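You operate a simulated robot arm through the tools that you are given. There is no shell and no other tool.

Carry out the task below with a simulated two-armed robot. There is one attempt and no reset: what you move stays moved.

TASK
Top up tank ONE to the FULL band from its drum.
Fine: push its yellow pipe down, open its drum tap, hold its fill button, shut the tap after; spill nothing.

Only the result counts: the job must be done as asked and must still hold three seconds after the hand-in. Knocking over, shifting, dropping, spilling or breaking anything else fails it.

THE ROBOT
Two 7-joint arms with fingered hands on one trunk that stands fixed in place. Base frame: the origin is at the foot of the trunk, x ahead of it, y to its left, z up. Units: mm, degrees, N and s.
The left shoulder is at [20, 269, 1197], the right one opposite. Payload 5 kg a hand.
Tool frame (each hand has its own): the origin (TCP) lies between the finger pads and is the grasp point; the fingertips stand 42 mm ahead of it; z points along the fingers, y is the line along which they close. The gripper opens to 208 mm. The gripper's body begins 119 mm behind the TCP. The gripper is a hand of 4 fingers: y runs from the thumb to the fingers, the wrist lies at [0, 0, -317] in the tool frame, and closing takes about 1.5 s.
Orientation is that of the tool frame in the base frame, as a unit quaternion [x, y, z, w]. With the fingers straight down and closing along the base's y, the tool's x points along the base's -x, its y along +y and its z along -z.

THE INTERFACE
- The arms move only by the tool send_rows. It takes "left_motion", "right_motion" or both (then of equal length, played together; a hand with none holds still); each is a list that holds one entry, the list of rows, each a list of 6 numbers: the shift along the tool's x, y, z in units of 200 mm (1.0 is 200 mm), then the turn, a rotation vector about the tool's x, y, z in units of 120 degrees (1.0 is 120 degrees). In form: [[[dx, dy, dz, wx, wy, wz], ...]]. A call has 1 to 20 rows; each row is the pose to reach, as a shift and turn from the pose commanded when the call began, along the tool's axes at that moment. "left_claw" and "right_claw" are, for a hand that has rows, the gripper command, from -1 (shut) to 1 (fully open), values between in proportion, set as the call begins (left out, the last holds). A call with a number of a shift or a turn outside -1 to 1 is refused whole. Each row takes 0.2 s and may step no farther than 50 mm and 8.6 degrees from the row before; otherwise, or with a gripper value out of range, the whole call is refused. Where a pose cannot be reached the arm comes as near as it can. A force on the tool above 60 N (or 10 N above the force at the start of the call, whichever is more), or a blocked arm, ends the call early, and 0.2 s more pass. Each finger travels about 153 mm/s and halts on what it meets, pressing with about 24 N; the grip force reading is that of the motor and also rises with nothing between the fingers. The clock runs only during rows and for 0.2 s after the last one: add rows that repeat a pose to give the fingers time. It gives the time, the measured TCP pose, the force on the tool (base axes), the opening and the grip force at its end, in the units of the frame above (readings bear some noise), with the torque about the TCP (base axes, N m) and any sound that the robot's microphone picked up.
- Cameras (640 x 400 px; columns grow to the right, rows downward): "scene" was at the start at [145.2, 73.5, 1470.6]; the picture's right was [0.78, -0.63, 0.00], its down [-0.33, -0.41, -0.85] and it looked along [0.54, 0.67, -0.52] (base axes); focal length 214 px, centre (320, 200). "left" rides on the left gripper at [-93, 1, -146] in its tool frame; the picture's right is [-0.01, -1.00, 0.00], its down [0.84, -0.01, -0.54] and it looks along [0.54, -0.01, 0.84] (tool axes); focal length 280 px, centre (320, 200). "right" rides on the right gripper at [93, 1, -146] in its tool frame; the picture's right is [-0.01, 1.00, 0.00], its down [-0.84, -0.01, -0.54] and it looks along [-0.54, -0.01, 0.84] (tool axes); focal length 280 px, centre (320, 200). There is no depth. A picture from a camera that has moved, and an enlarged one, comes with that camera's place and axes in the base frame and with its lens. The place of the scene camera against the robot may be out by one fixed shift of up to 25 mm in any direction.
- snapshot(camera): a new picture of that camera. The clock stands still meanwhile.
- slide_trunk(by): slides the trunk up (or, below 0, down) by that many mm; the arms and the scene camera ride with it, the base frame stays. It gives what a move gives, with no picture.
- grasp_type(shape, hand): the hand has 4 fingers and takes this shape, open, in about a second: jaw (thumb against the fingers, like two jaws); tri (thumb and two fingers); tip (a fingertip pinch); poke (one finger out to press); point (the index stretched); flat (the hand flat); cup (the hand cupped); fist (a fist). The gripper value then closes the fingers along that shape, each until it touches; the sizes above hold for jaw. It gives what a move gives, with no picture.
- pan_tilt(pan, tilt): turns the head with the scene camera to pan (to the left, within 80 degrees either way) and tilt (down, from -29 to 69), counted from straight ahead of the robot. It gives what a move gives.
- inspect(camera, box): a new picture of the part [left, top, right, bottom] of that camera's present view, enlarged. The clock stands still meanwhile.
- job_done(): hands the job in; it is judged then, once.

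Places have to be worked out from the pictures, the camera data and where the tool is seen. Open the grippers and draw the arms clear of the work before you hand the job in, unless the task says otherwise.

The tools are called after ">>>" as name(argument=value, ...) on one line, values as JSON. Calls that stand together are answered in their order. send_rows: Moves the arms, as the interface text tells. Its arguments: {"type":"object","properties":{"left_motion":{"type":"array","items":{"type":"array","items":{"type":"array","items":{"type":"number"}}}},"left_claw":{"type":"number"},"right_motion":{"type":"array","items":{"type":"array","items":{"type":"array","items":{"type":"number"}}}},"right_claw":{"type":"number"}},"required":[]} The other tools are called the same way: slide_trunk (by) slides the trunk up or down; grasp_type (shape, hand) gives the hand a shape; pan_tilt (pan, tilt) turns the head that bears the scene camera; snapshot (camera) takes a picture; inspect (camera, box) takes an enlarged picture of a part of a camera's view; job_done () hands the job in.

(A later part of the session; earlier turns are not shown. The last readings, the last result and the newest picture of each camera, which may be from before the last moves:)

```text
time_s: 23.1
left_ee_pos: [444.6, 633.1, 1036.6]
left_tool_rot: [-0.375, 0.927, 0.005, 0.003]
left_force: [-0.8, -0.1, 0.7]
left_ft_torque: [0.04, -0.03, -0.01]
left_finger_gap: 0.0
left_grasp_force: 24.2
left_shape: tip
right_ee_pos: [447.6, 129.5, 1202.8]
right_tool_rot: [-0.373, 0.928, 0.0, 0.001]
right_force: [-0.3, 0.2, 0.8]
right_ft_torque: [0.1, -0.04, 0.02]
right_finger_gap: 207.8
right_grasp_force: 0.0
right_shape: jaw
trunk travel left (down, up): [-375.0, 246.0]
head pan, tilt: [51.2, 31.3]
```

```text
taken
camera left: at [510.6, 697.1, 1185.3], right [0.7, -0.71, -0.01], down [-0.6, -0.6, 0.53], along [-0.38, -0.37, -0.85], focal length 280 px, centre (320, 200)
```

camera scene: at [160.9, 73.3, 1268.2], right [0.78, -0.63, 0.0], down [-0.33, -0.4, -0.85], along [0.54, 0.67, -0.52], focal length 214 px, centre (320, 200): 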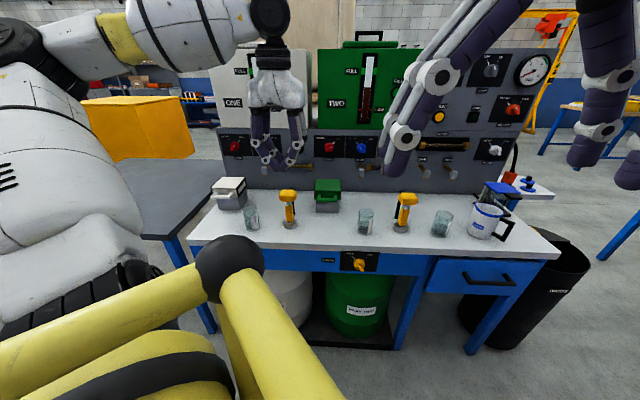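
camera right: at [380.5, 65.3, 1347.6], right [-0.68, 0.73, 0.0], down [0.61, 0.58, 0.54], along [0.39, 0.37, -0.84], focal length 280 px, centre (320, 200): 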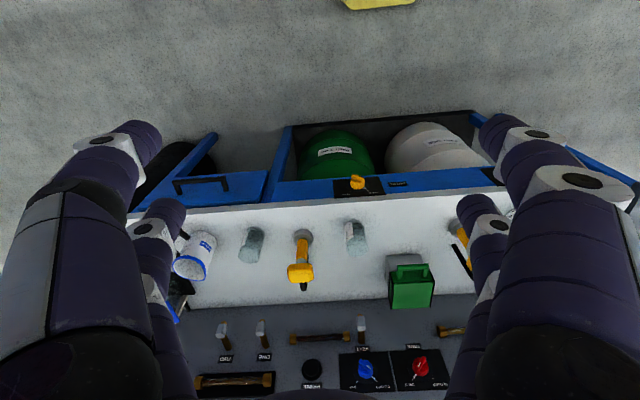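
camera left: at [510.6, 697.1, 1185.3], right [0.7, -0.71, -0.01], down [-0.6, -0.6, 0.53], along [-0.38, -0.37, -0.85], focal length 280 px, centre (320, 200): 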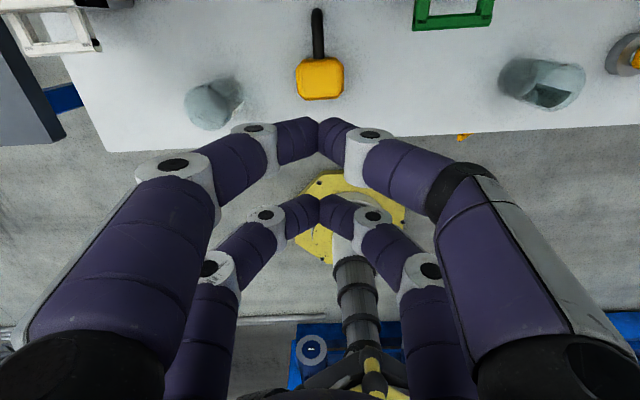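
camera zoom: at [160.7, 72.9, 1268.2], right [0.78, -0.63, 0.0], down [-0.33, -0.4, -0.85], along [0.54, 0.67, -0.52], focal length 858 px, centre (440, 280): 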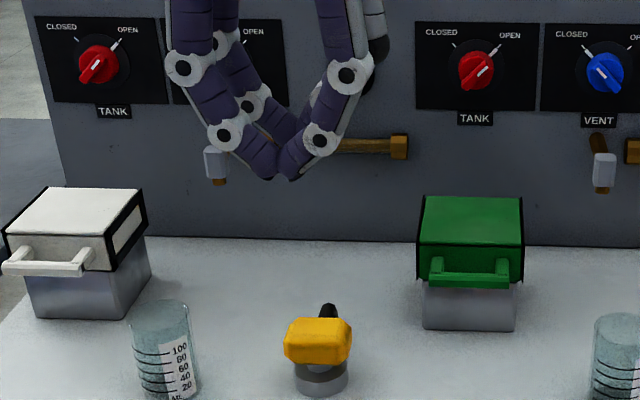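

The pipe stays down (pushed from about 888 to 816). Next is the drum tap, so I lift a bit and raise the trunk for room at low height. Then I turn the head to look down at the bench front and the robot's own frame.

>>> slide_trunk(by=200)

>>> pan_tilt(pan=70, tilt=50)

>>> snapshot(camera="scene")

>>> snapshot(camera="right")

>>> snapshot(camera="left")

```text
time_s: 25.3
left_ee_pos: [445.3, 633.0, 1234.1]
left_tool_rot: [-0.374, 0.927, 0.004, 0.002]
left_force: [0.5, 0.1, 0.7]
left_ft_torque: [-0.03, 0.04, 0.01]
left_finger_gap: 0.3
left_grasp_force: 24.5
left_shape: tip
right_ee_pos: [449.2, 128.3, 1400.6]
right_tool_rot: [-0.373, 0.928, 0.0, 0.0]
right_force: [0.6, 0.0, -0.3]
right_ft_torque: [-0.01, 0.02, 0.03]
right_finger_gap: 207.9
right_grasp_force: 0.0
right_shape: jaw
trunk travel left (down, up): [-575.0, 46.0]
head pan, tilt: [51.2, 31.3]
```

```text
time_s: 26.1
left_ee_pos: [445.1, 632.8, 1234.7]
left_tool_rot: [-0.374, 0.927, 0.004, 0.002]
left_force: [-0.2, -0.5, 0.7]
left_ft_torque: [0.01, -0.04, 0.0]
left_finger_gap: 0.2
left_grasp_force: 24.2
left_shape: tip
right_ee_pos: [449.5, 128.6, 1402.7]
right_tool_rot: [-0.373, 0.928, 0.001, 0.0]
right_force: [0.5, -0.7, 0.8]
right_ft_torque: [0.01, 0.0, -0.01]
right_finger_gap: 207.5
right_grasp_force: 0.0
right_shape: jaw
trunk travel left (down, up): [-575.0, 46.0]
head pan, tilt: [70.0, 50.0]
```

```text
taken
camera scene: at [115.5, 75.8, 1443.2], right [0.94, -0.34, 0.0], down [-0.26, -0.72, -0.64], along [0.22, 0.6, -0.77], focal length 214 px, centre (320, 200)
```

scene: 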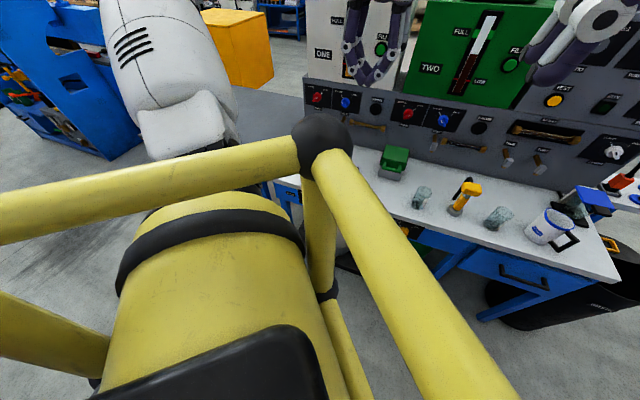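

```text
taken
camera right: at [381.2, 65.4, 1547.0], right [-0.68, 0.73, 0.0], down [0.62, 0.58, 0.54], along [0.39, 0.37, -0.84], focal length 280 px, centre (320, 200)
```

right: 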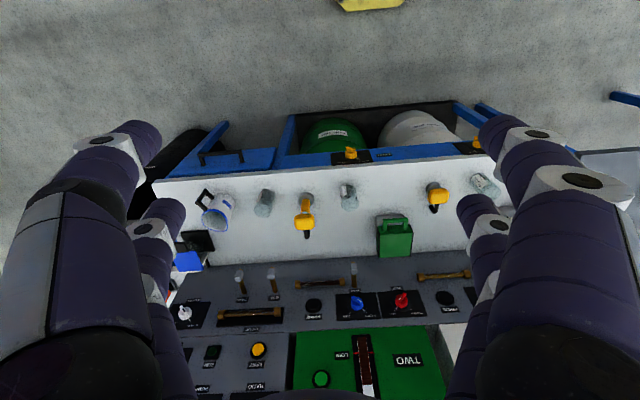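

```text
taken
camera left: at [511.3, 697.6, 1382.5], right [0.71, -0.71, -0.01], down [-0.6, -0.6, 0.53], along [-0.38, -0.37, -0.85], focal length 280 px, centre (320, 200)
```

left: 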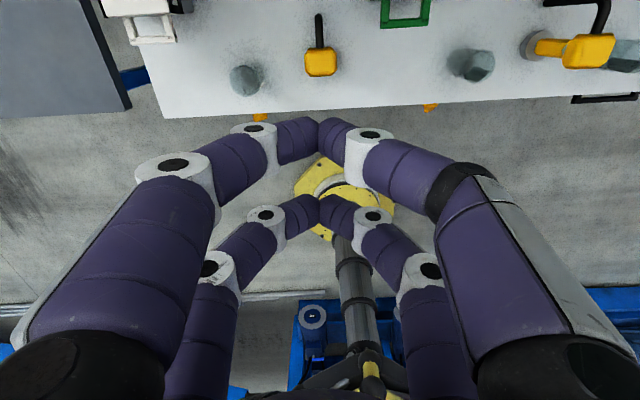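

The yellow frame is the robot's own torso cage, at shoulder level. The tap of ONE is at about (270,667,692) on the apron, with the bench edge at F≈705 along the normal. I raise the trunk fully, then bring the left hand (pointing down) back and to the left, in front of the bench.

>>> slide_trunk(by=45)

>>> send_rows(left_motion=[[[0.1, 0.07, 0.0, 0, 0, -0.004], [0.25, 0.16, 0.05, 0, 0, -0.008], [0.4, 0.26, 0.1, 0, 0, -0.012], [0.55, 0.37, 0.15, 0, 0, -0.016], [0.7, 0.47, 0.2, 0, 0, -0.02], [0.85, 0.57, 0.25, 0, 0, -0.025], [1.0, 0.68, 0.3, 0, 0, -0.031], [1.0, 0.7, 0.45, 0, 0, -0.031], [1.0, 0.7, 0.6, 0, 0, -0.031], [1.0, 0.7, 0.6, 0, 0, -0.031]]])

>>> snapshot(camera="left")

>>> snapshot(camera="scene")

```text
time_s: 27.0
left_ee_pos: [445.1, 632.9, 1278.9]
left_tool_rot: [-0.375, 0.927, 0.005, 0.002]
left_force: [0.3, 0.8, -1.1]
left_ft_torque: [0.01, 0.05, 0.01]
left_finger_gap: 0.1
left_grasp_force: 24.3
left_shape: tip
right_ee_pos: [449.2, 128.7, 1446.7]
right_tool_rot: [-0.373, 0.928, 0.0, 0.0]
right_force: [0.7, 0.5, -0.1]
right_ft_torque: [-0.02, 0.03, 0.01]
right_finger_gap: 207.9
right_grasp_force: 0.0
right_shape: jaw
trunk travel left (down, up): [-620.0, 1.0]
head pan, tilt: [70.0, 50.0]
```

```text
time_s: 29.2
left_ee_pos: [205.8, 596.2, 1157.3]
left_tool_rot: [-0.404, 0.915, 0.004, 0.002]
left_force: [-0.2, 0.4, -1.3]
left_ft_torque: [-0.02, 0.06, 0.01]
left_finger_gap: 0.0
left_grasp_force: 23.9
left_shape: tip
right_ee_pos: [449.9, 129.4, 1445.6]
right_tool_rot: [-0.373, 0.928, 0.0, 0.0]
right_force: [0.3, 0.3, -0.1]
right_ft_torque: [-0.05, 0.06, -0.02]
right_finger_gap: 207.7
right_grasp_force: 0.0
right_shape: jaw
trunk travel left (down, up): [-620.0, 1.0]
head pan, tilt: [70.0, 50.0]
```

```text
taken
camera left: at [266.8, 665.5, 1305.3], right [0.75, -0.66, -0.01], down [-0.56, -0.64, 0.53], along [-0.36, -0.4, -0.85], focal length 280 px, centre (320, 200)
```

left: 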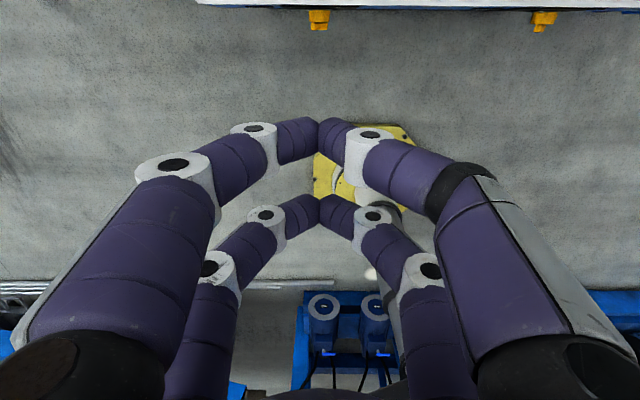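

```text
taken
camera scene: at [115.3, 76.0, 1488.2], right [0.94, -0.34, 0.0], down [-0.26, -0.72, -0.64], along [0.22, 0.6, -0.77], focal length 214 px, centre (320, 200)
```

scene: 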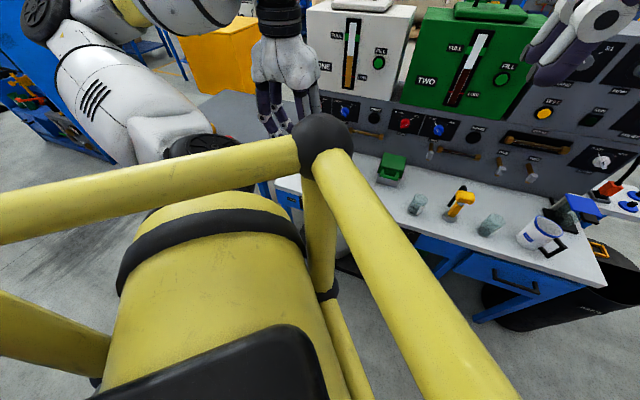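

The tap of ONE triangulates to about (267,671,691), and the hand is in front of the bench at F≈580. I lower it straight down in front of the bench.

>>> send_rows(left_motion=[[[0, 0, 0.2, 0, 0, 0], [0, 0, 0.4, 0, 0, 0], [0, 0, 0.6, 0, 0, 0], [0, 0, 0.8, 0, 0, 0], [0, 0, 1.0, 0, 0, 0]]])

>>> send_rows(left_motion=[[[0, 0, 0.2, 0, 0, 0], [0, 0, 0.4, 0, 0, 0], [0, 0, 0.6, 0, 0, 0], [0, 0, 0.8, 0, 0, 0], [0, 0, 1.0, 0, 0, 0]]])

>>> snapshot(camera="left")

>>> snapshot(camera="right")

```text
time_s: 30.4
left_ee_pos: [248.8, 652.6, 970.6]
left_tool_rot: [-0.405, 0.914, 0.003, -0.001]
left_force: [0.1, 0.5, -1.4]
left_ft_torque: [-0.1, 0.03, -0.04]
left_finger_gap: 0.1
left_grasp_force: 23.9
left_shape: tip
left hand out of reach, approached as far as the arm can: row 1, 2, 3, 4, 5
right_ee_pos: [449.2, 131.6, 1446.5]
right_tool_rot: [-0.375, 0.927, -0.001, 0.0]
right_force: [-0.1, 1.4, 0.1]
right_ft_torque: [-0.09, 0.06, -0.03]
right_finger_gap: 207.8
right_grasp_force: 0.0
right_shape: jaw
trunk travel left (down, up): [-620.0, 1.0]
head pan, tilt: [70.0, 50.0]
```

```text
time_s: 31.6
left_ee_pos: [251.0, 656.4, 773.7]
left_tool_rot: [-0.405, 0.914, 0.003, 0.001]
left_force: [0.1, 1.7, -1.3]
left_ft_torque: [-0.2, 0.08, 0.03]
left_finger_gap: 0.1
left_grasp_force: 23.9
left_shape: tip
left hand out of reach, approached as far as the arm can: row 1
right_ee_pos: [450.4, 132.5, 1444.3]
right_tool_rot: [-0.375, 0.927, -0.001, -0.002]
right_force: [0.7, 3.5, -0.5]
right_ft_torque: [-0.33, 0.17, -0.01]
right_finger_gap: 207.8
right_grasp_force: 0.0
right_shape: jaw
trunk travel left (down, up): [-620.0, 1.0]
head pan, tilt: [70.0, 50.0]
```

```text
taken
camera left: at [312.4, 725.1, 921.3], right [0.75, -0.66, -0.01], down [-0.56, -0.64, 0.53], along [-0.36, -0.4, -0.85], focal length 280 px, centre (320, 200)
```

left: 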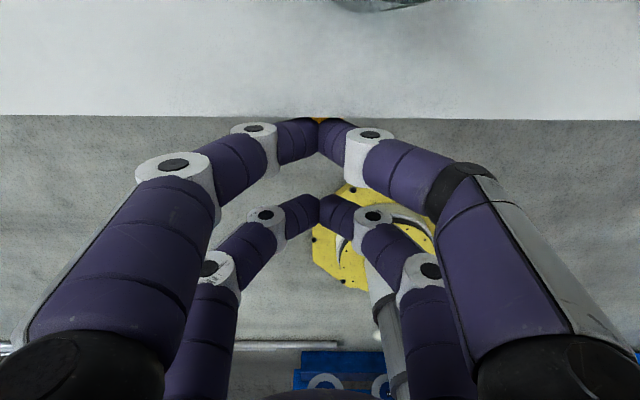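

```text
taken
camera right: at [382.6, 69.5, 1590.5], right [-0.68, 0.73, 0.0], down [0.62, 0.58, 0.54], along [0.39, 0.37, -0.84], focal length 280 px, centre (320, 200)
```

right: 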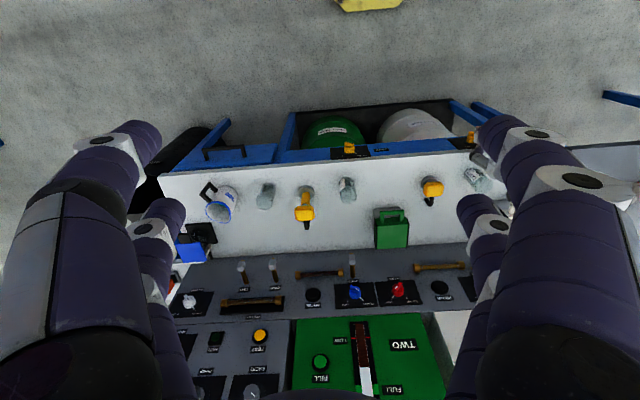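

The arm could not hold its position close to the body and drifted forward to F≈655, with the tips near the bench edge. The right arm reading also shows a slight 3.5 N, so I look before moving further.

>>> snapshot(camera="scene")

>>> inspect(camera="left", box=[240, 90, 400, 190])

>>> inspect(camera="right", box=[400, 90, 560, 230])

```text
taken
camera scene: at [116.0, 78.8, 1487.7], right [0.94, -0.34, 0.0], down [-0.26, -0.72, -0.64], along [0.22, 0.6, -0.77], focal length 214 px, centre (320, 200)
```

scene: 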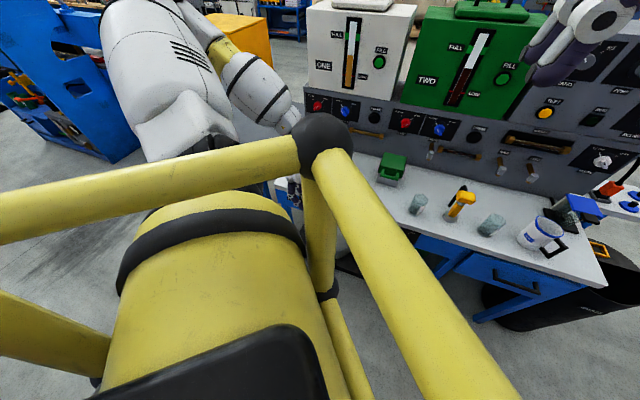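

```text
4.00 times, centred on (320, 140) of left
camera zoom: at [312.4, 725.1, 921.3], right [0.75, -0.66, -0.01], down [-0.56, -0.64, 0.53], along [-0.36, -0.4, -0.85], focal length 1122 px, centre (320, 440)
```

zoom: 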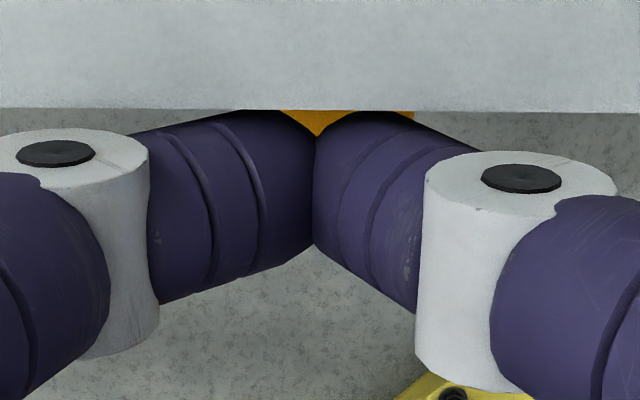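

```text
2.86 times, centred on (480, 160) of right
camera zoom: at [382.6, 69.5, 1590.5], right [-0.68, 0.73, 0.0], down [0.62, 0.58, 0.54], along [0.39, 0.37, -0.84], focal length 801 px, centre (-137, 314)
```

zoom: 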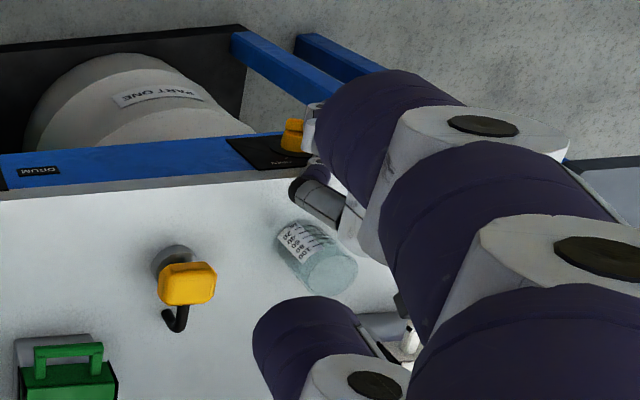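

The right camera shows the left hand close beside the tap, and the arm can't fold any nearer to the shoulder. I move the hand left and back away from the tap, then down, so there is room to pitch it forward.

>>> send_rows(left_motion=[[[0.05, 0.05, -0.02, 0, 0, 0], [0.15, 0.2, -0.02, 0, 0, 0], [0.2, 0.35, 0, 0, 0, 0], [0.2, 0.5, 0, 0, 0, 0], [0.2, 0.6, 0.1, 0, 0, 0], [0.2, 0.6, 0.25, 0, 0, 0], [0.2, 0.6, 0.4, 0, 0, 0], [0.2, 0.6, 0.55, 0, 0, 0], [0.2, 0.6, 0.7, 0, 0, 0], [0.2, 0.6, 0.7, 0, 0, 0]]])

>>> snapshot(camera="left")

>>> snapshot(camera="scene")

```text
time_s: 33.8
left_ee_pos: [131.7, 709.8, 635.0]
left_tool_rot: [-0.405, 0.914, 0.005, 0.003]
left_force: [-0.1, 0.8, 0.8]
left_ft_torque: [0.07, -0.02, 0.0]
left_finger_gap: 0.0
left_grasp_force: 24.2
left_shape: tip
right_ee_pos: [449.2, 127.9, 1447.6]
right_tool_rot: [-0.373, 0.928, 0.0, 0.0]
right_force: [-0.4, -0.3, 0.8]
right_ft_torque: [0.07, -0.03, -0.02]
right_finger_gap: 208.0
right_grasp_force: 0.2
right_shape: jaw
trunk travel left (down, up): [-620.0, 1.0]
head pan, tilt: [70.0, 50.0]
```

```text
taken
camera left: at [194.1, 778.3, 782.9], right [0.75, -0.66, -0.01], down [-0.56, -0.64, 0.53], along [-0.35, -0.39, -0.85], focal length 280 px, centre (320, 200)
```

left: 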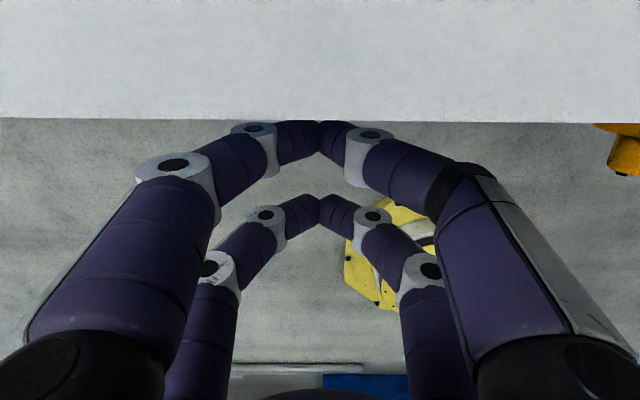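

```text
taken
camera scene: at [114.2, 75.1, 1488.4], right [0.94, -0.34, 0.0], down [-0.26, -0.72, -0.64], along [0.22, 0.6, -0.77], focal length 214 px, centre (320, 200)
```

scene: 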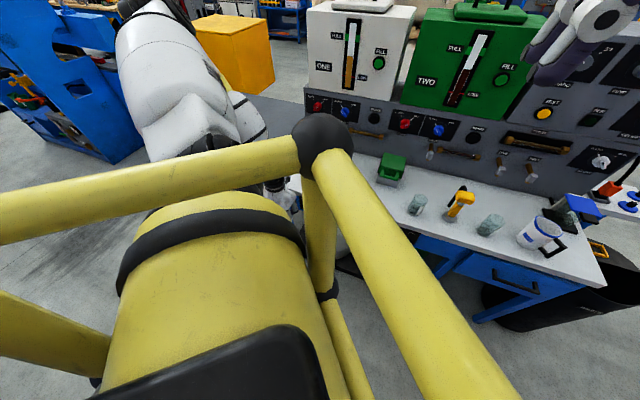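

The hand is clear at (132,710,635), and the tap's handle shows at the right of the picture. Now I pitch the hand to point forward at the bench front.

>>> send_rows(left_motion=[[[0.02, 0, 0, 0, -0.0625, 0], [0.05, 0, 0, 0, -0.125, 0], [0.07, 0, 0, 0, -0.1875, 0], [0.1, 0, 0, 0, -0.25, 0], [0.12, 0, 0, 0, -0.3125, 0], [0.15, 0, 0, 0, -0.375, 0], [0.17, 0, 0, 0, -0.4375, 0], [0.2, 0, 0, 0, -0.5, 0], [0.22, 0, 0, 0, -0.5625, 0], [0.25, 0, 0, 0, -0.625, 0], [0.26, 0, 0, 0, -0.6875, 0], [0.27, 0, 0, 0, -0.75, 0], [0.27, 0, 0, 0, -0.75, 0]]])

>>> snapshot(camera="left")

```text
time_s: 36.6
left_ee_pos: [127.2, 721.7, 646.7]
left_tool_rot: [-0.393, 0.892, 0.091, 0.203]
left_force: [-0.8, -1.0, -0.6]
left_ft_torque: [-0.04, -0.02, 0.03]
left_finger_gap: 0.1
left_grasp_force: 23.9
left_shape: tip
left hand out of reach, approached as far as the arm can: row 2, 3, 4, 5, 6, 7, 8, 9, 10, 11, 12, 13
right_ee_pos: [447.3, 128.4, 1447.4]
right_tool_rot: [-0.373, 0.928, -0.001, 0.0]
right_force: [0.0, -0.1, -1.0]
right_ft_torque: [0.04, -0.05, 0.01]
right_finger_gap: 208.0
right_grasp_force: 0.0
right_shape: jaw
trunk travel left (down, up): [-620.0, 1.0]
head pan, tilt: [70.0, 50.0]
```

```text
taken
camera left: at [140.7, 739.2, 819.8], right [0.75, -0.66, 0.0], down [-0.66, -0.74, 0.12], along [-0.08, -0.09, -0.99], focal length 280 px, centre (320, 200)
```

left: 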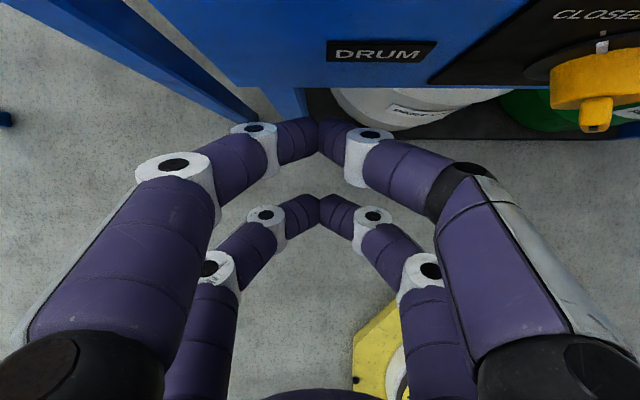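

The arm can't pitch past about 26° in this posture, but a finger coming from above can still push the upper end of the tap handle sideways. I move the hand further left, clear of everything, and look at how the poke finger extends.

>>> send_rows(left_motion=[[[0, 0.1, 0, 0, 0, 0], [0, 0.25, 0, 0, 0, 0], [0, 0.4, 0, 0, 0, 0], [0, 0.5, 0, 0, 0, 0], [0, 0.5, 0, 0, 0, 0]]])

>>> grasp_type(shape="poke", hand="left")

>>> snapshot(camera="left")

>>> snapshot(camera="right")

```text
time_s: 37.8
left_ee_pos: [53.7, 791.4, 646.8]
left_tool_rot: [-0.394, 0.892, 0.091, 0.203]
left_force: [-0.1, 0.8, 0.7]
left_ft_torque: [0.02, 0.0, -0.03]
left_finger_gap: 0.0
left_grasp_force: 24.4
left_shape: tip
right_ee_pos: [449.3, 129.8, 1446.5]
right_tool_rot: [-0.375, 0.927, 0.0, 0.0]
right_force: [-0.1, -0.7, -0.2]
right_ft_torque: [0.02, 0.01, 0.01]
right_finger_gap: 208.0
right_grasp_force: 0.1
right_shape: jaw
trunk travel left (down, up): [-620.0, 1.0]
head pan, tilt: [70.0, 50.0]
```

```text
time_s: 38.7
left_ee_pos: [52.4, 791.6, 646.6]
left_tool_rot: [-0.395, 0.892, 0.091, 0.202]
left_force: [1.0, -0.3, 0.1]
left_ft_torque: [0.03, 0.03, -0.05]
left_finger_gap: 0.1
left_grasp_force: 0.0
left_shape: poke
right_ee_pos: [449.2, 130.3, 1446.7]
right_tool_rot: [-0.373, 0.928, -0.001, 0.0]
right_force: [0.4, -0.2, 0.1]
right_ft_torque: [0.04, 0.01, 0.02]
right_finger_gap: 208.0
right_grasp_force: 0.0
right_shape: jaw
trunk travel left (down, up): [-620.0, 1.0]
head pan, tilt: [70.0, 50.0]
```

```text
taken
camera left: at [66.6, 807.9, 820.0], right [0.75, -0.66, 0.0], down [-0.66, -0.74, 0.12], along [-0.08, -0.09, -0.99], focal length 280 px, centre (320, 200)
```

left: 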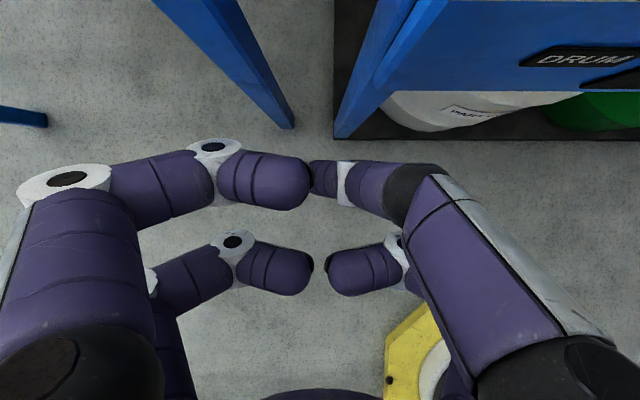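

```text
taken
camera right: at [381.1, 65.4, 1592.0], right [-0.68, 0.73, 0.0], down [0.62, 0.58, 0.54], along [0.39, 0.37, -0.84], focal length 280 px, centre (320, 200)
```

right: 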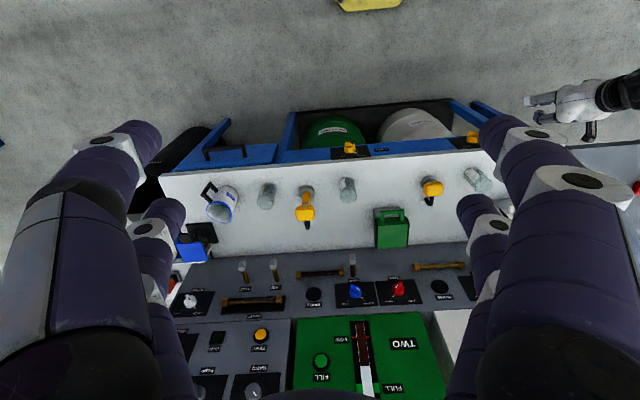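

The right camera catches the left hand from the side, so I enlarge it.

>>> inspect(camera="right", box=[510, 60, 640, 150])

>>> inspect(camera="left", box=[240, 110, 480, 310])

>>> inspect(camera="right", box=[410, 110, 530, 210])

```text
4.44 times, centred on (575, 105) of right
camera zoom: at [381.1, 65.4, 1592.0], right [-0.68, 0.73, 0.0], down [0.62, 0.58, 0.54], along [0.39, 0.37, -0.84], focal length 1246 px, centre (-813, 622)
```

zoom: 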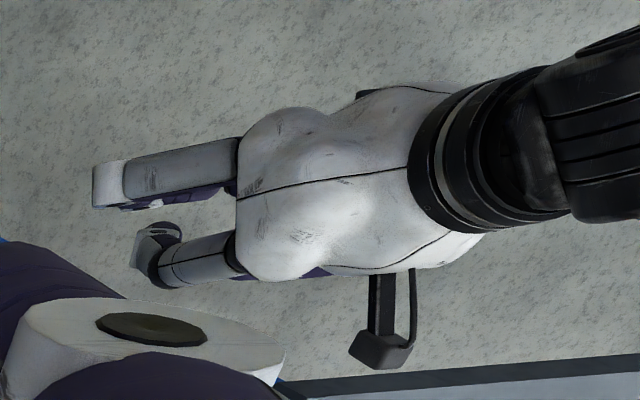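

```text
2.00 times, centred on (360, 210) of left
camera zoom: at [66.6, 807.9, 820.0], right [0.75, -0.66, 0.0], down [-0.66, -0.74, 0.12], along [-0.08, -0.09, -0.99], focal length 561 px, centre (240, 180)
```

zoom: 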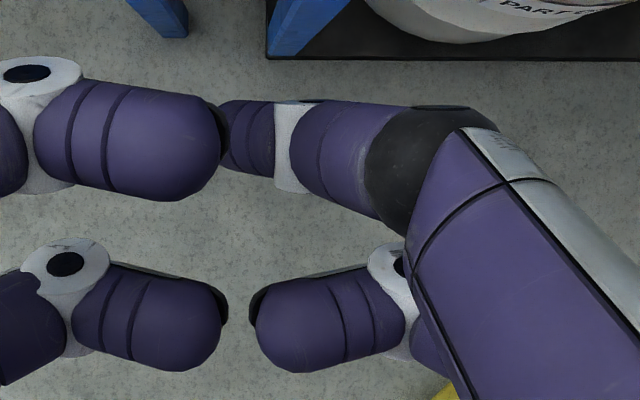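

```text
4.00 times, centred on (470, 160) of right
camera zoom: at [381.1, 65.4, 1592.0], right [-0.68, 0.73, 0.0], down [0.62, 0.58, 0.54], along [0.39, 0.37, -0.84], focal length 1122 px, centre (-280, 360)
```

zoom: 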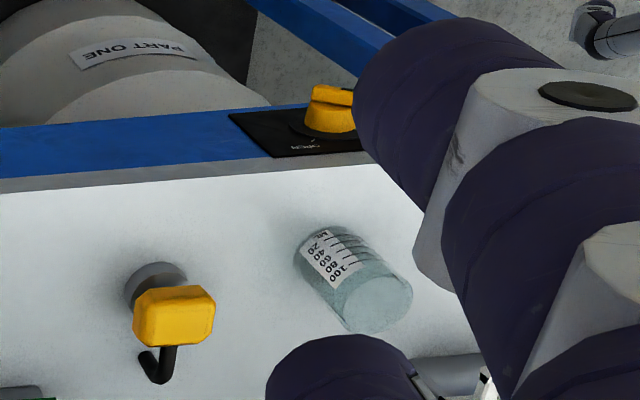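

In poke, one finger reaches to near the tool axis while the other three stay curled well behind it, so it makes a good pusher. To see the tap face, I fist the right hand and bring its camera closer, in front of the bench.

>>> grasp_type(shape="fist", hand="right")

>>> send_rows(right_motion=[[[-0.03, 0.1, 0.17, 0, 0, 0], [-0.06, 0.2, 0.34, 0, 0, 0], [-0.09, 0.3, 0.5, 0, 0, 0], [-0.11, 0.4, 0.67, 0, 0, 0], [-0.14, 0.5, 0.84, 0, 0, 0], [-0.16, 0.6, 1.0, 0, 0, 0]]])

>>> snapshot(camera="right")

>>> snapshot(camera="scene")

```text
time_s: 39.6
left_ee_pos: [53.0, 792.1, 646.4]
left_tool_rot: [-0.394, 0.892, 0.091, 0.202]
left_force: [-0.3, 0.2, -0.7]
left_ft_torque: [0.02, -0.03, -0.02]
left_finger_gap: 0.0
left_grasp_force: 0.3
left_shape: poke
right_ee_pos: [449.3, 128.7, 1446.8]
right_tool_rot: [-0.373, 0.928, 0.0, 0.001]
right_force: [-0.7, -1.0, -0.9]
right_ft_torque: [0.02, 0.04, -0.03]
right_finger_gap: 0.0
right_grasp_force: 0.1
right_shape: fist
trunk travel left (down, up): [-620.0, 1.0]
head pan, tilt: [70.0, 50.0]
```

```text
time_s: 41.0
left_ee_pos: [52.0, 792.0, 645.4]
left_tool_rot: [-0.394, 0.892, 0.091, 0.203]
left_force: [0.4, -0.4, -0.2]
left_ft_torque: [-0.05, 0.03, 0.02]
left_finger_gap: 0.0
left_grasp_force: 0.0
left_shape: poke
right_ee_pos: [389.6, 241.7, 1246.7]
right_tool_rot: [-0.374, 0.927, 0.0, 0.0]
right_force: [0.5, 0.4, 0.2]
right_ft_torque: [-0.04, 0.06, 0.02]
right_finger_gap: 0.0
right_grasp_force: 0.1
right_shape: fist
trunk travel left (down, up): [-620.0, 1.0]
head pan, tilt: [70.0, 50.0]
```

```text
taken
camera right: at [321.5, 177.6, 1391.9], right [-0.68, 0.73, 0.0], down [0.62, 0.58, 0.54], along [0.39, 0.37, -0.84], focal length 280 px, centre (320, 200)
```

right: 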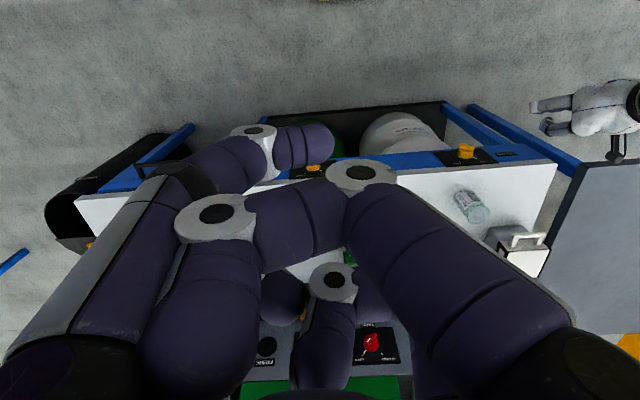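

```text
taken
camera scene: at [114.4, 76.5, 1488.1], right [0.94, -0.34, 0.0], down [-0.26, -0.72, -0.64], along [0.22, 0.6, -0.77], focal length 214 px, centre (320, 200)
```

scene: 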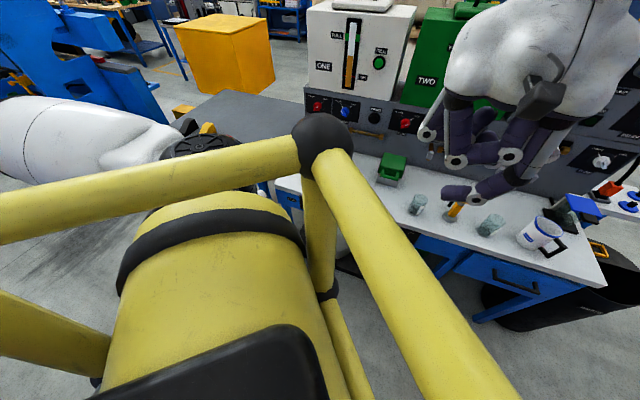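

Tap ONE shows clearly at (466,152) in the right camera, so I enlarge it.

>>> inspect(camera="right", box=[420, 125, 520, 188])

>>> inspect(camera="right", box=[510, 60, 640, 165])

```text
6.35 times, centred on (470, 156) of right
camera zoom: at [321.5, 177.6, 1391.9], right [-0.68, 0.73, 0.0], down [0.62, 0.58, 0.54], along [0.39, 0.37, -0.84], focal length 1780 px, centre (-632, 476)
```

zoom: 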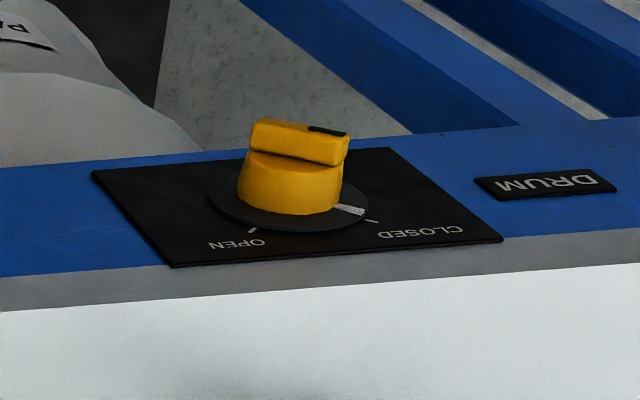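

```text
3.81 times, centred on (575, 112) of right
camera zoom: at [321.5, 177.6, 1391.9], right [-0.68, 0.73, 0.0], down [0.62, 0.58, 0.54], along [0.39, 0.37, -0.84], focal length 1068 px, centre (-651, 533)
```

zoom: 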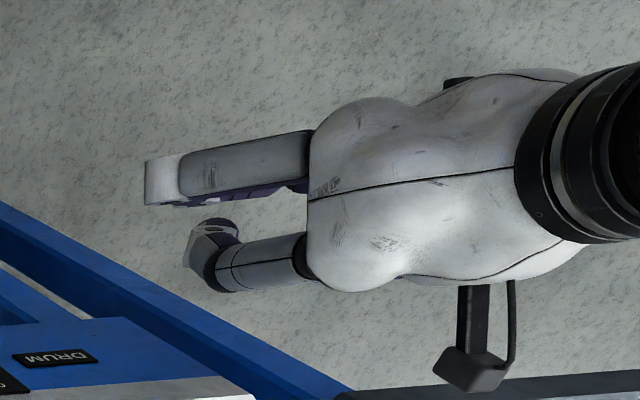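

The enlarged view shows the tap's bar handle and its pointer at CLOSED. Opening means turning it about 90° clockwise, so its upper-left end goes over the top to the upper right. I raise the left hand and level it to point down before rolling it a quarter turn, so the poke finger slants toward the bench.

>>> send_rows(left_motion=[[[-0.087, 0, -0.18, 0, 0.043, 0], [-0.174, 0, -0.36, 0, 0.086, 0], [-0.26, 0, -0.54, 0, 0.129, 0], [-0.347, 0, -0.72, 0, 0.172, 0], [-0.434, 0, -0.9, 0, 0.214, 0], [-0.434, 0, -0.9, 0, 0.214, 0]]])

>>> send_rows(left_motion=[[[0, 0, -0.05, 0, 0, 0.0625], [0, 0, -0.1, 0, 0, 0.125], [0, 0, -0.15, 0, 0, 0.1875], [0, 0, -0.2, 0, 0, 0.25], [0, 0, -0.25, 0, 0, 0.3125], [0, 0, -0.3, 0, 0, 0.375], [0, 0, -0.35, 0, 0, 0.4375], [0, 0, -0.4, 0, 0, 0.5], [0, 0, -0.4, 0, 0, 0.5625], [0, 0, -0.4, 0, 0, 0.625], [0, 0, -0.4, 0, 0, 0.6875], [0, 0, -0.4, 0, 0, 0.75], [0, 0, -0.4, 0, 0, 0.75]]])

>>> snapshot(camera="left")

>>> snapshot(camera="right")

```text
time_s: 42.4
left_ee_pos: [51.3, 790.4, 844.4]
left_tool_rot: [-0.403, 0.915, 0.001, -0.001]
left_force: [-0.3, 0.7, 0.4]
left_ft_torque: [-0.06, 0.02, -0.01]
left_finger_gap: 0.0
left_grasp_force: 0.0
left_shape: poke
right_ee_pos: [390.1, 241.6, 1246.0]
right_tool_rot: [-0.374, 0.927, 0.0, 0.0]
right_force: [-0.3, 1.2, -0.5]
right_ft_torque: [-0.01, 0.01, -0.05]
right_finger_gap: 0.2
right_grasp_force: 0.0
right_shape: fist
trunk travel left (down, up): [-620.0, 1.0]
head pan, tilt: [70.0, 50.0]
```

```text
time_s: 45.2
left_ee_pos: [66.5, 796.8, 916.7]
left_tool_rot: [0.362, 0.932, 0.0, -0.001]
left_force: [0.7, -0.8, 1.0]
left_ft_torque: [0.03, 0.03, 0.02]
left_finger_gap: 0.4
left_grasp_force: 0.1
left_shape: poke
left hand out of reach, approached as far as the arm can: row 5, 6, 7, 8, 9, 10, 11, 12, 13
right_ee_pos: [389.8, 240.3, 1247.2]
right_tool_rot: [-0.374, 0.927, 0.0, 0.0]
right_force: [0.3, -0.8, -0.2]
right_ft_torque: [0.1, 0.09, 0.01]
right_finger_gap: 0.0
right_grasp_force: 0.0
right_shape: fist
trunk travel left (down, up): [-620.0, 1.0]
head pan, tilt: [70.0, 50.0]
```

```text
taken
camera left: at [137.2, 735.6, 1063.5], right [-0.66, -0.75, 0.0], down [-0.63, 0.56, 0.54], along [-0.4, 0.36, -0.84], focal length 280 px, centre (320, 200)
```

left: 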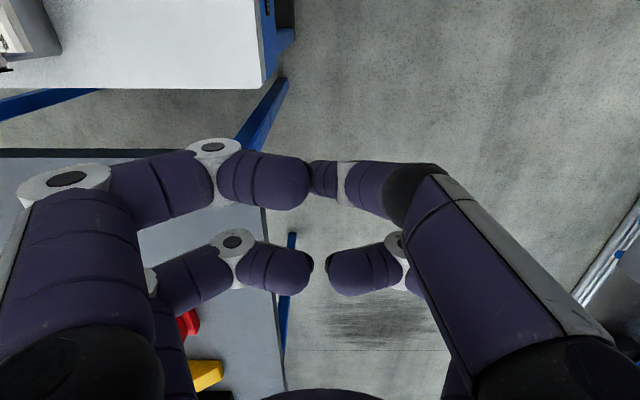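

```text
taken
camera right: at [322.3, 175.8, 1392.4], right [-0.68, 0.73, 0.0], down [0.62, 0.57, 0.54], along [0.39, 0.37, -0.84], focal length 280 px, centre (320, 200)
```

right: 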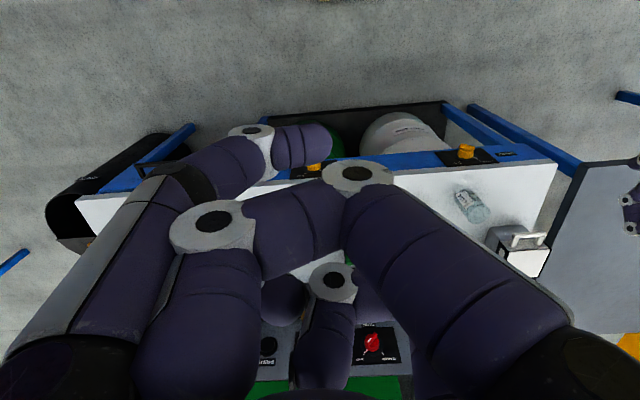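

The quarter turn worked, with tool y now facing the bench and x to the left. The bench corner is at F≈697, R≈-450. I move the hand right and lower with a slight forward lean, staying in front of the edge.

>>> send_rows(left_motion=[[[-0.08, 0, 0.1, -0.017, 0, 0], [-0.16, 0, 0.2, -0.034, 0, 0], [-0.24, 0, 0.3, -0.05, 0, 0], [-0.32, 0, 0.4, -0.067, 0, 0], [-0.4, 0, 0.5, -0.084, 0, 0], [-0.48, 0, 0.58, -0.1, 0, 0], [-0.48, 0, 0.58, -0.1, 0, 0]]])

>>> snapshot(camera="left")

>>> snapshot(camera="right")

```text
time_s: 46.8
left_ee_pos: [141.6, 745.2, 795.4]
left_tool_rot: [0.36, 0.927, 0.095, 0.036]
left_force: [0.9, -0.4, -0.3]
left_ft_torque: [0.06, 0.12, 0.03]
left_finger_gap: 0.1
left_grasp_force: 0.1
left_shape: poke
left hand out of reach, approached as far as the arm can: row 6, 7
right_ee_pos: [391.5, 239.6, 1247.2]
right_tool_rot: [-0.373, 0.928, 0.0, 0.0]
right_force: [0.9, -1.3, -1.1]
right_ft_torque: [0.18, 0.22, -0.01]
right_finger_gap: 0.0
right_grasp_force: 0.0
right_shape: fist
trunk travel left (down, up): [-620.0, 1.0]
head pan, tilt: [70.0, 50.0]
```

```text
taken
camera left: at [190.8, 661.0, 940.9], right [-0.65, -0.73, -0.2], down [-0.7, 0.48, 0.53], along [-0.29, 0.48, -0.83], focal length 280 px, centre (320, 200)
```

left: 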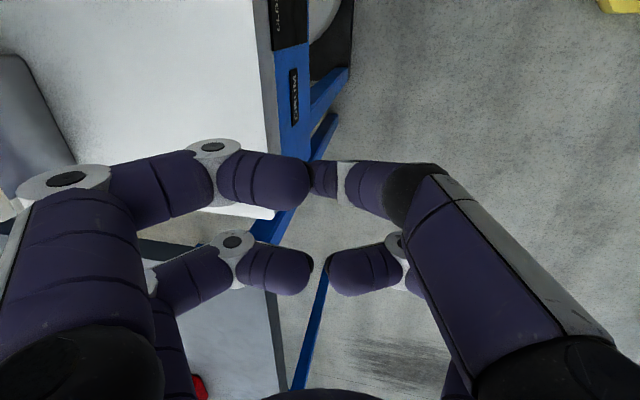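

```text
taken
camera right: at [323.7, 175.0, 1392.3], right [-0.68, 0.73, 0.0], down [0.62, 0.57, 0.54], along [0.39, 0.37, -0.84], focal length 280 px, centre (320, 200)
```

right: 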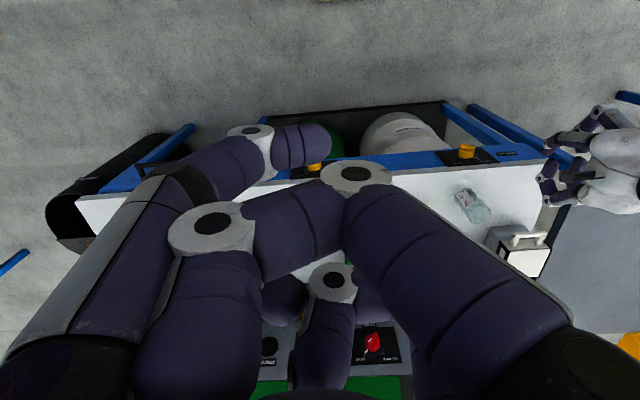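

Both cameras show the hand near the bench end. I enlarge the right view to find the poke fingertip against the TCP.

>>> inspect(camera="right", box=[520, 80, 640, 220])

>>> inspect(camera="left", box=[220, 0, 380, 200])

```text
2.86 times, centred on (580, 150) of right
camera zoom: at [323.7, 175.0, 1392.3], right [-0.68, 0.73, 0.0], down [0.62, 0.57, 0.54], along [0.39, 0.37, -0.84], focal length 801 px, centre (-423, 343)
```

zoom: 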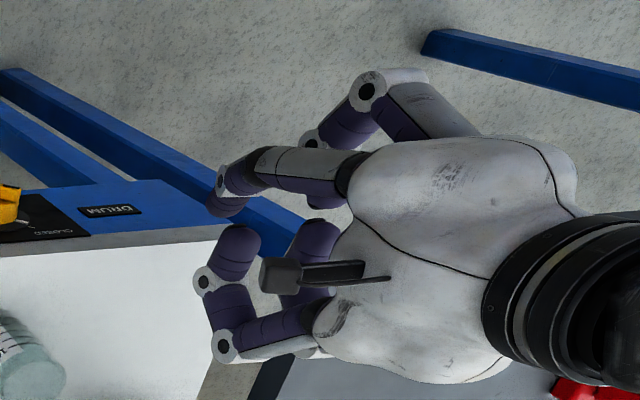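

```text
2.00 times, centred on (300, 100) of left
camera zoom: at [190.8, 661.0, 940.9], right [-0.65, -0.73, -0.2], down [-0.7, 0.48, 0.53], along [-0.29, 0.48, -0.83], focal length 561 px, centre (360, 400)
```

zoom: 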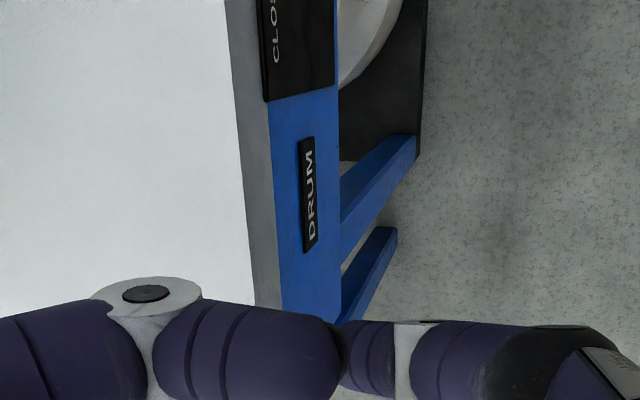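

The poke fingertip sits about 30 mm ahead of the TCP, near the tool axis. I move toward the tap's left side, still left of and above the handle.

>>> send_rows(left_motion=[[[0, -0.03, 0.05, 0, 0, 0], [-0.05, -0.06, 0.15, 0, 0, 0], [-0.15, -0.09, 0.262, 0, 0, 0], [-0.28, -0.09, 0.262, 0, 0, 0], [-0.375, -0.09, 0.262, 0, 0, 0], [-0.375, -0.09, 0.262, 0, 0, 0]]])

>>> snapshot(camera="left")

>>> inspect(camera="right", box=[430, 90, 590, 200])

```text
time_s: 48.2
left_ee_pos: [193.4, 696.5, 736.7]
left_tool_rot: [0.36, 0.927, 0.097, 0.037]
left_force: [-0.1, -1.5, 0.2]
left_ft_torque: [-0.02, -0.02, 0.01]
left_finger_gap: 0.0
left_grasp_force: 0.0
left_shape: poke
left hand out of reach, approached as far as the arm can: row 4, 5, 6
right_ee_pos: [389.5, 239.3, 1247.0]
right_tool_rot: [-0.374, 0.927, -0.001, 0.0]
right_force: [-0.5, -0.1, 1.1]
right_ft_torque: [0.08, 0.04, -0.02]
right_finger_gap: 0.2
right_grasp_force: 0.1
right_shape: fist
trunk travel left (down, up): [-620.0, 1.0]
head pan, tilt: [70.0, 50.0]
```

```text
taken
camera left: at [243.1, 613.4, 880.7], right [-0.65, -0.73, -0.21], down [-0.7, 0.48, 0.53], along [-0.29, 0.49, -0.83], focal length 280 px, centre (320, 200)
```

left: 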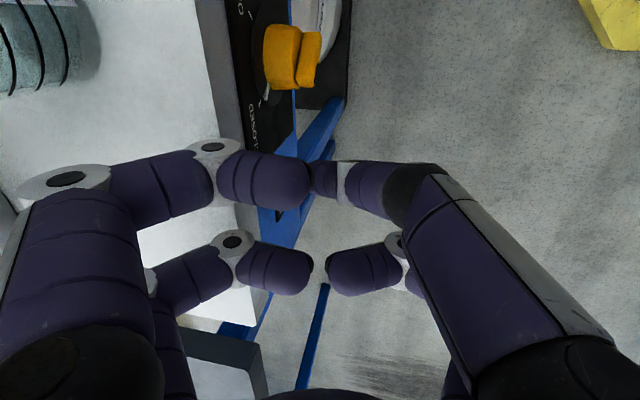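

```text
3.64 times, centred on (510, 145) of right
camera zoom: at [321.9, 175.7, 1392.6], right [-0.68, 0.73, 0.0], down [0.62, 0.57, 0.54], along [0.39, 0.37, -0.84], focal length 1020 px, centre (-371, 400)
```

zoom: 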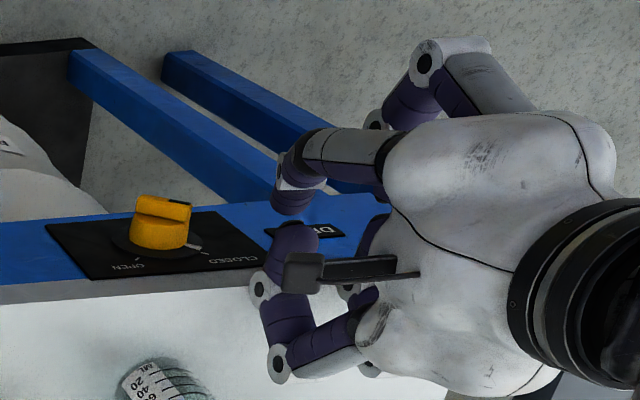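

The left camera now sees the tap in profile, so I enlarge it.

>>> inspect(camera="left", box=[230, 0, 390, 100])

>>> inspect(camera="left", box=[230, 100, 390, 200])

>>> inspect(camera="right", box=[430, 120, 530, 183])

```text
4.00 times, centred on (310, 50) of left
camera zoom: at [243.1, 613.4, 880.7], right [-0.65, -0.73, -0.21], down [-0.7, 0.48, 0.53], along [-0.29, 0.49, -0.83], focal length 1122 px, centre (360, 800)
```

zoom: 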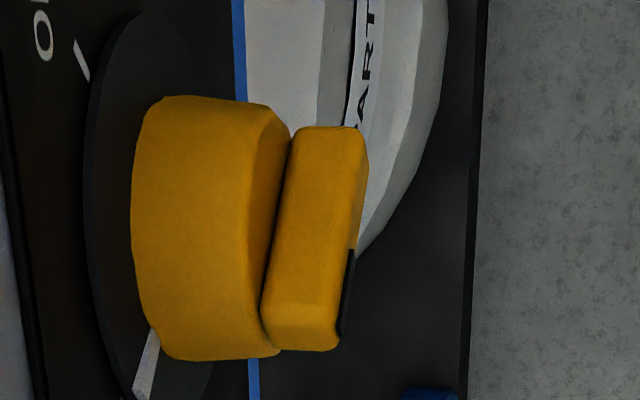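

```text
4.00 times, centred on (310, 150) of left
camera zoom: at [243.1, 613.4, 880.7], right [-0.65, -0.73, -0.21], down [-0.7, 0.48, 0.53], along [-0.29, 0.49, -0.83], focal length 1122 px, centre (360, 400)
```

zoom: 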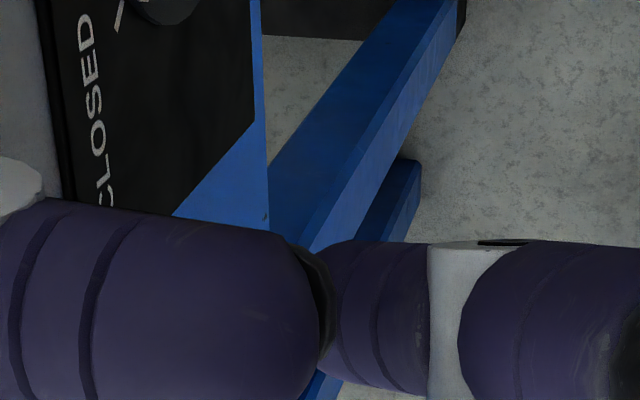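

```text
6.35 times, centred on (480, 152) of right
camera zoom: at [321.9, 175.7, 1392.6], right [-0.68, 0.73, 0.0], down [0.62, 0.57, 0.54], along [0.39, 0.37, -0.84], focal length 1780 px, centre (-696, 508)
```

zoom: 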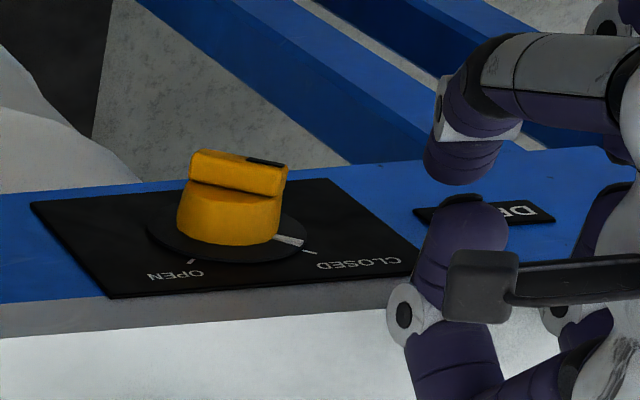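

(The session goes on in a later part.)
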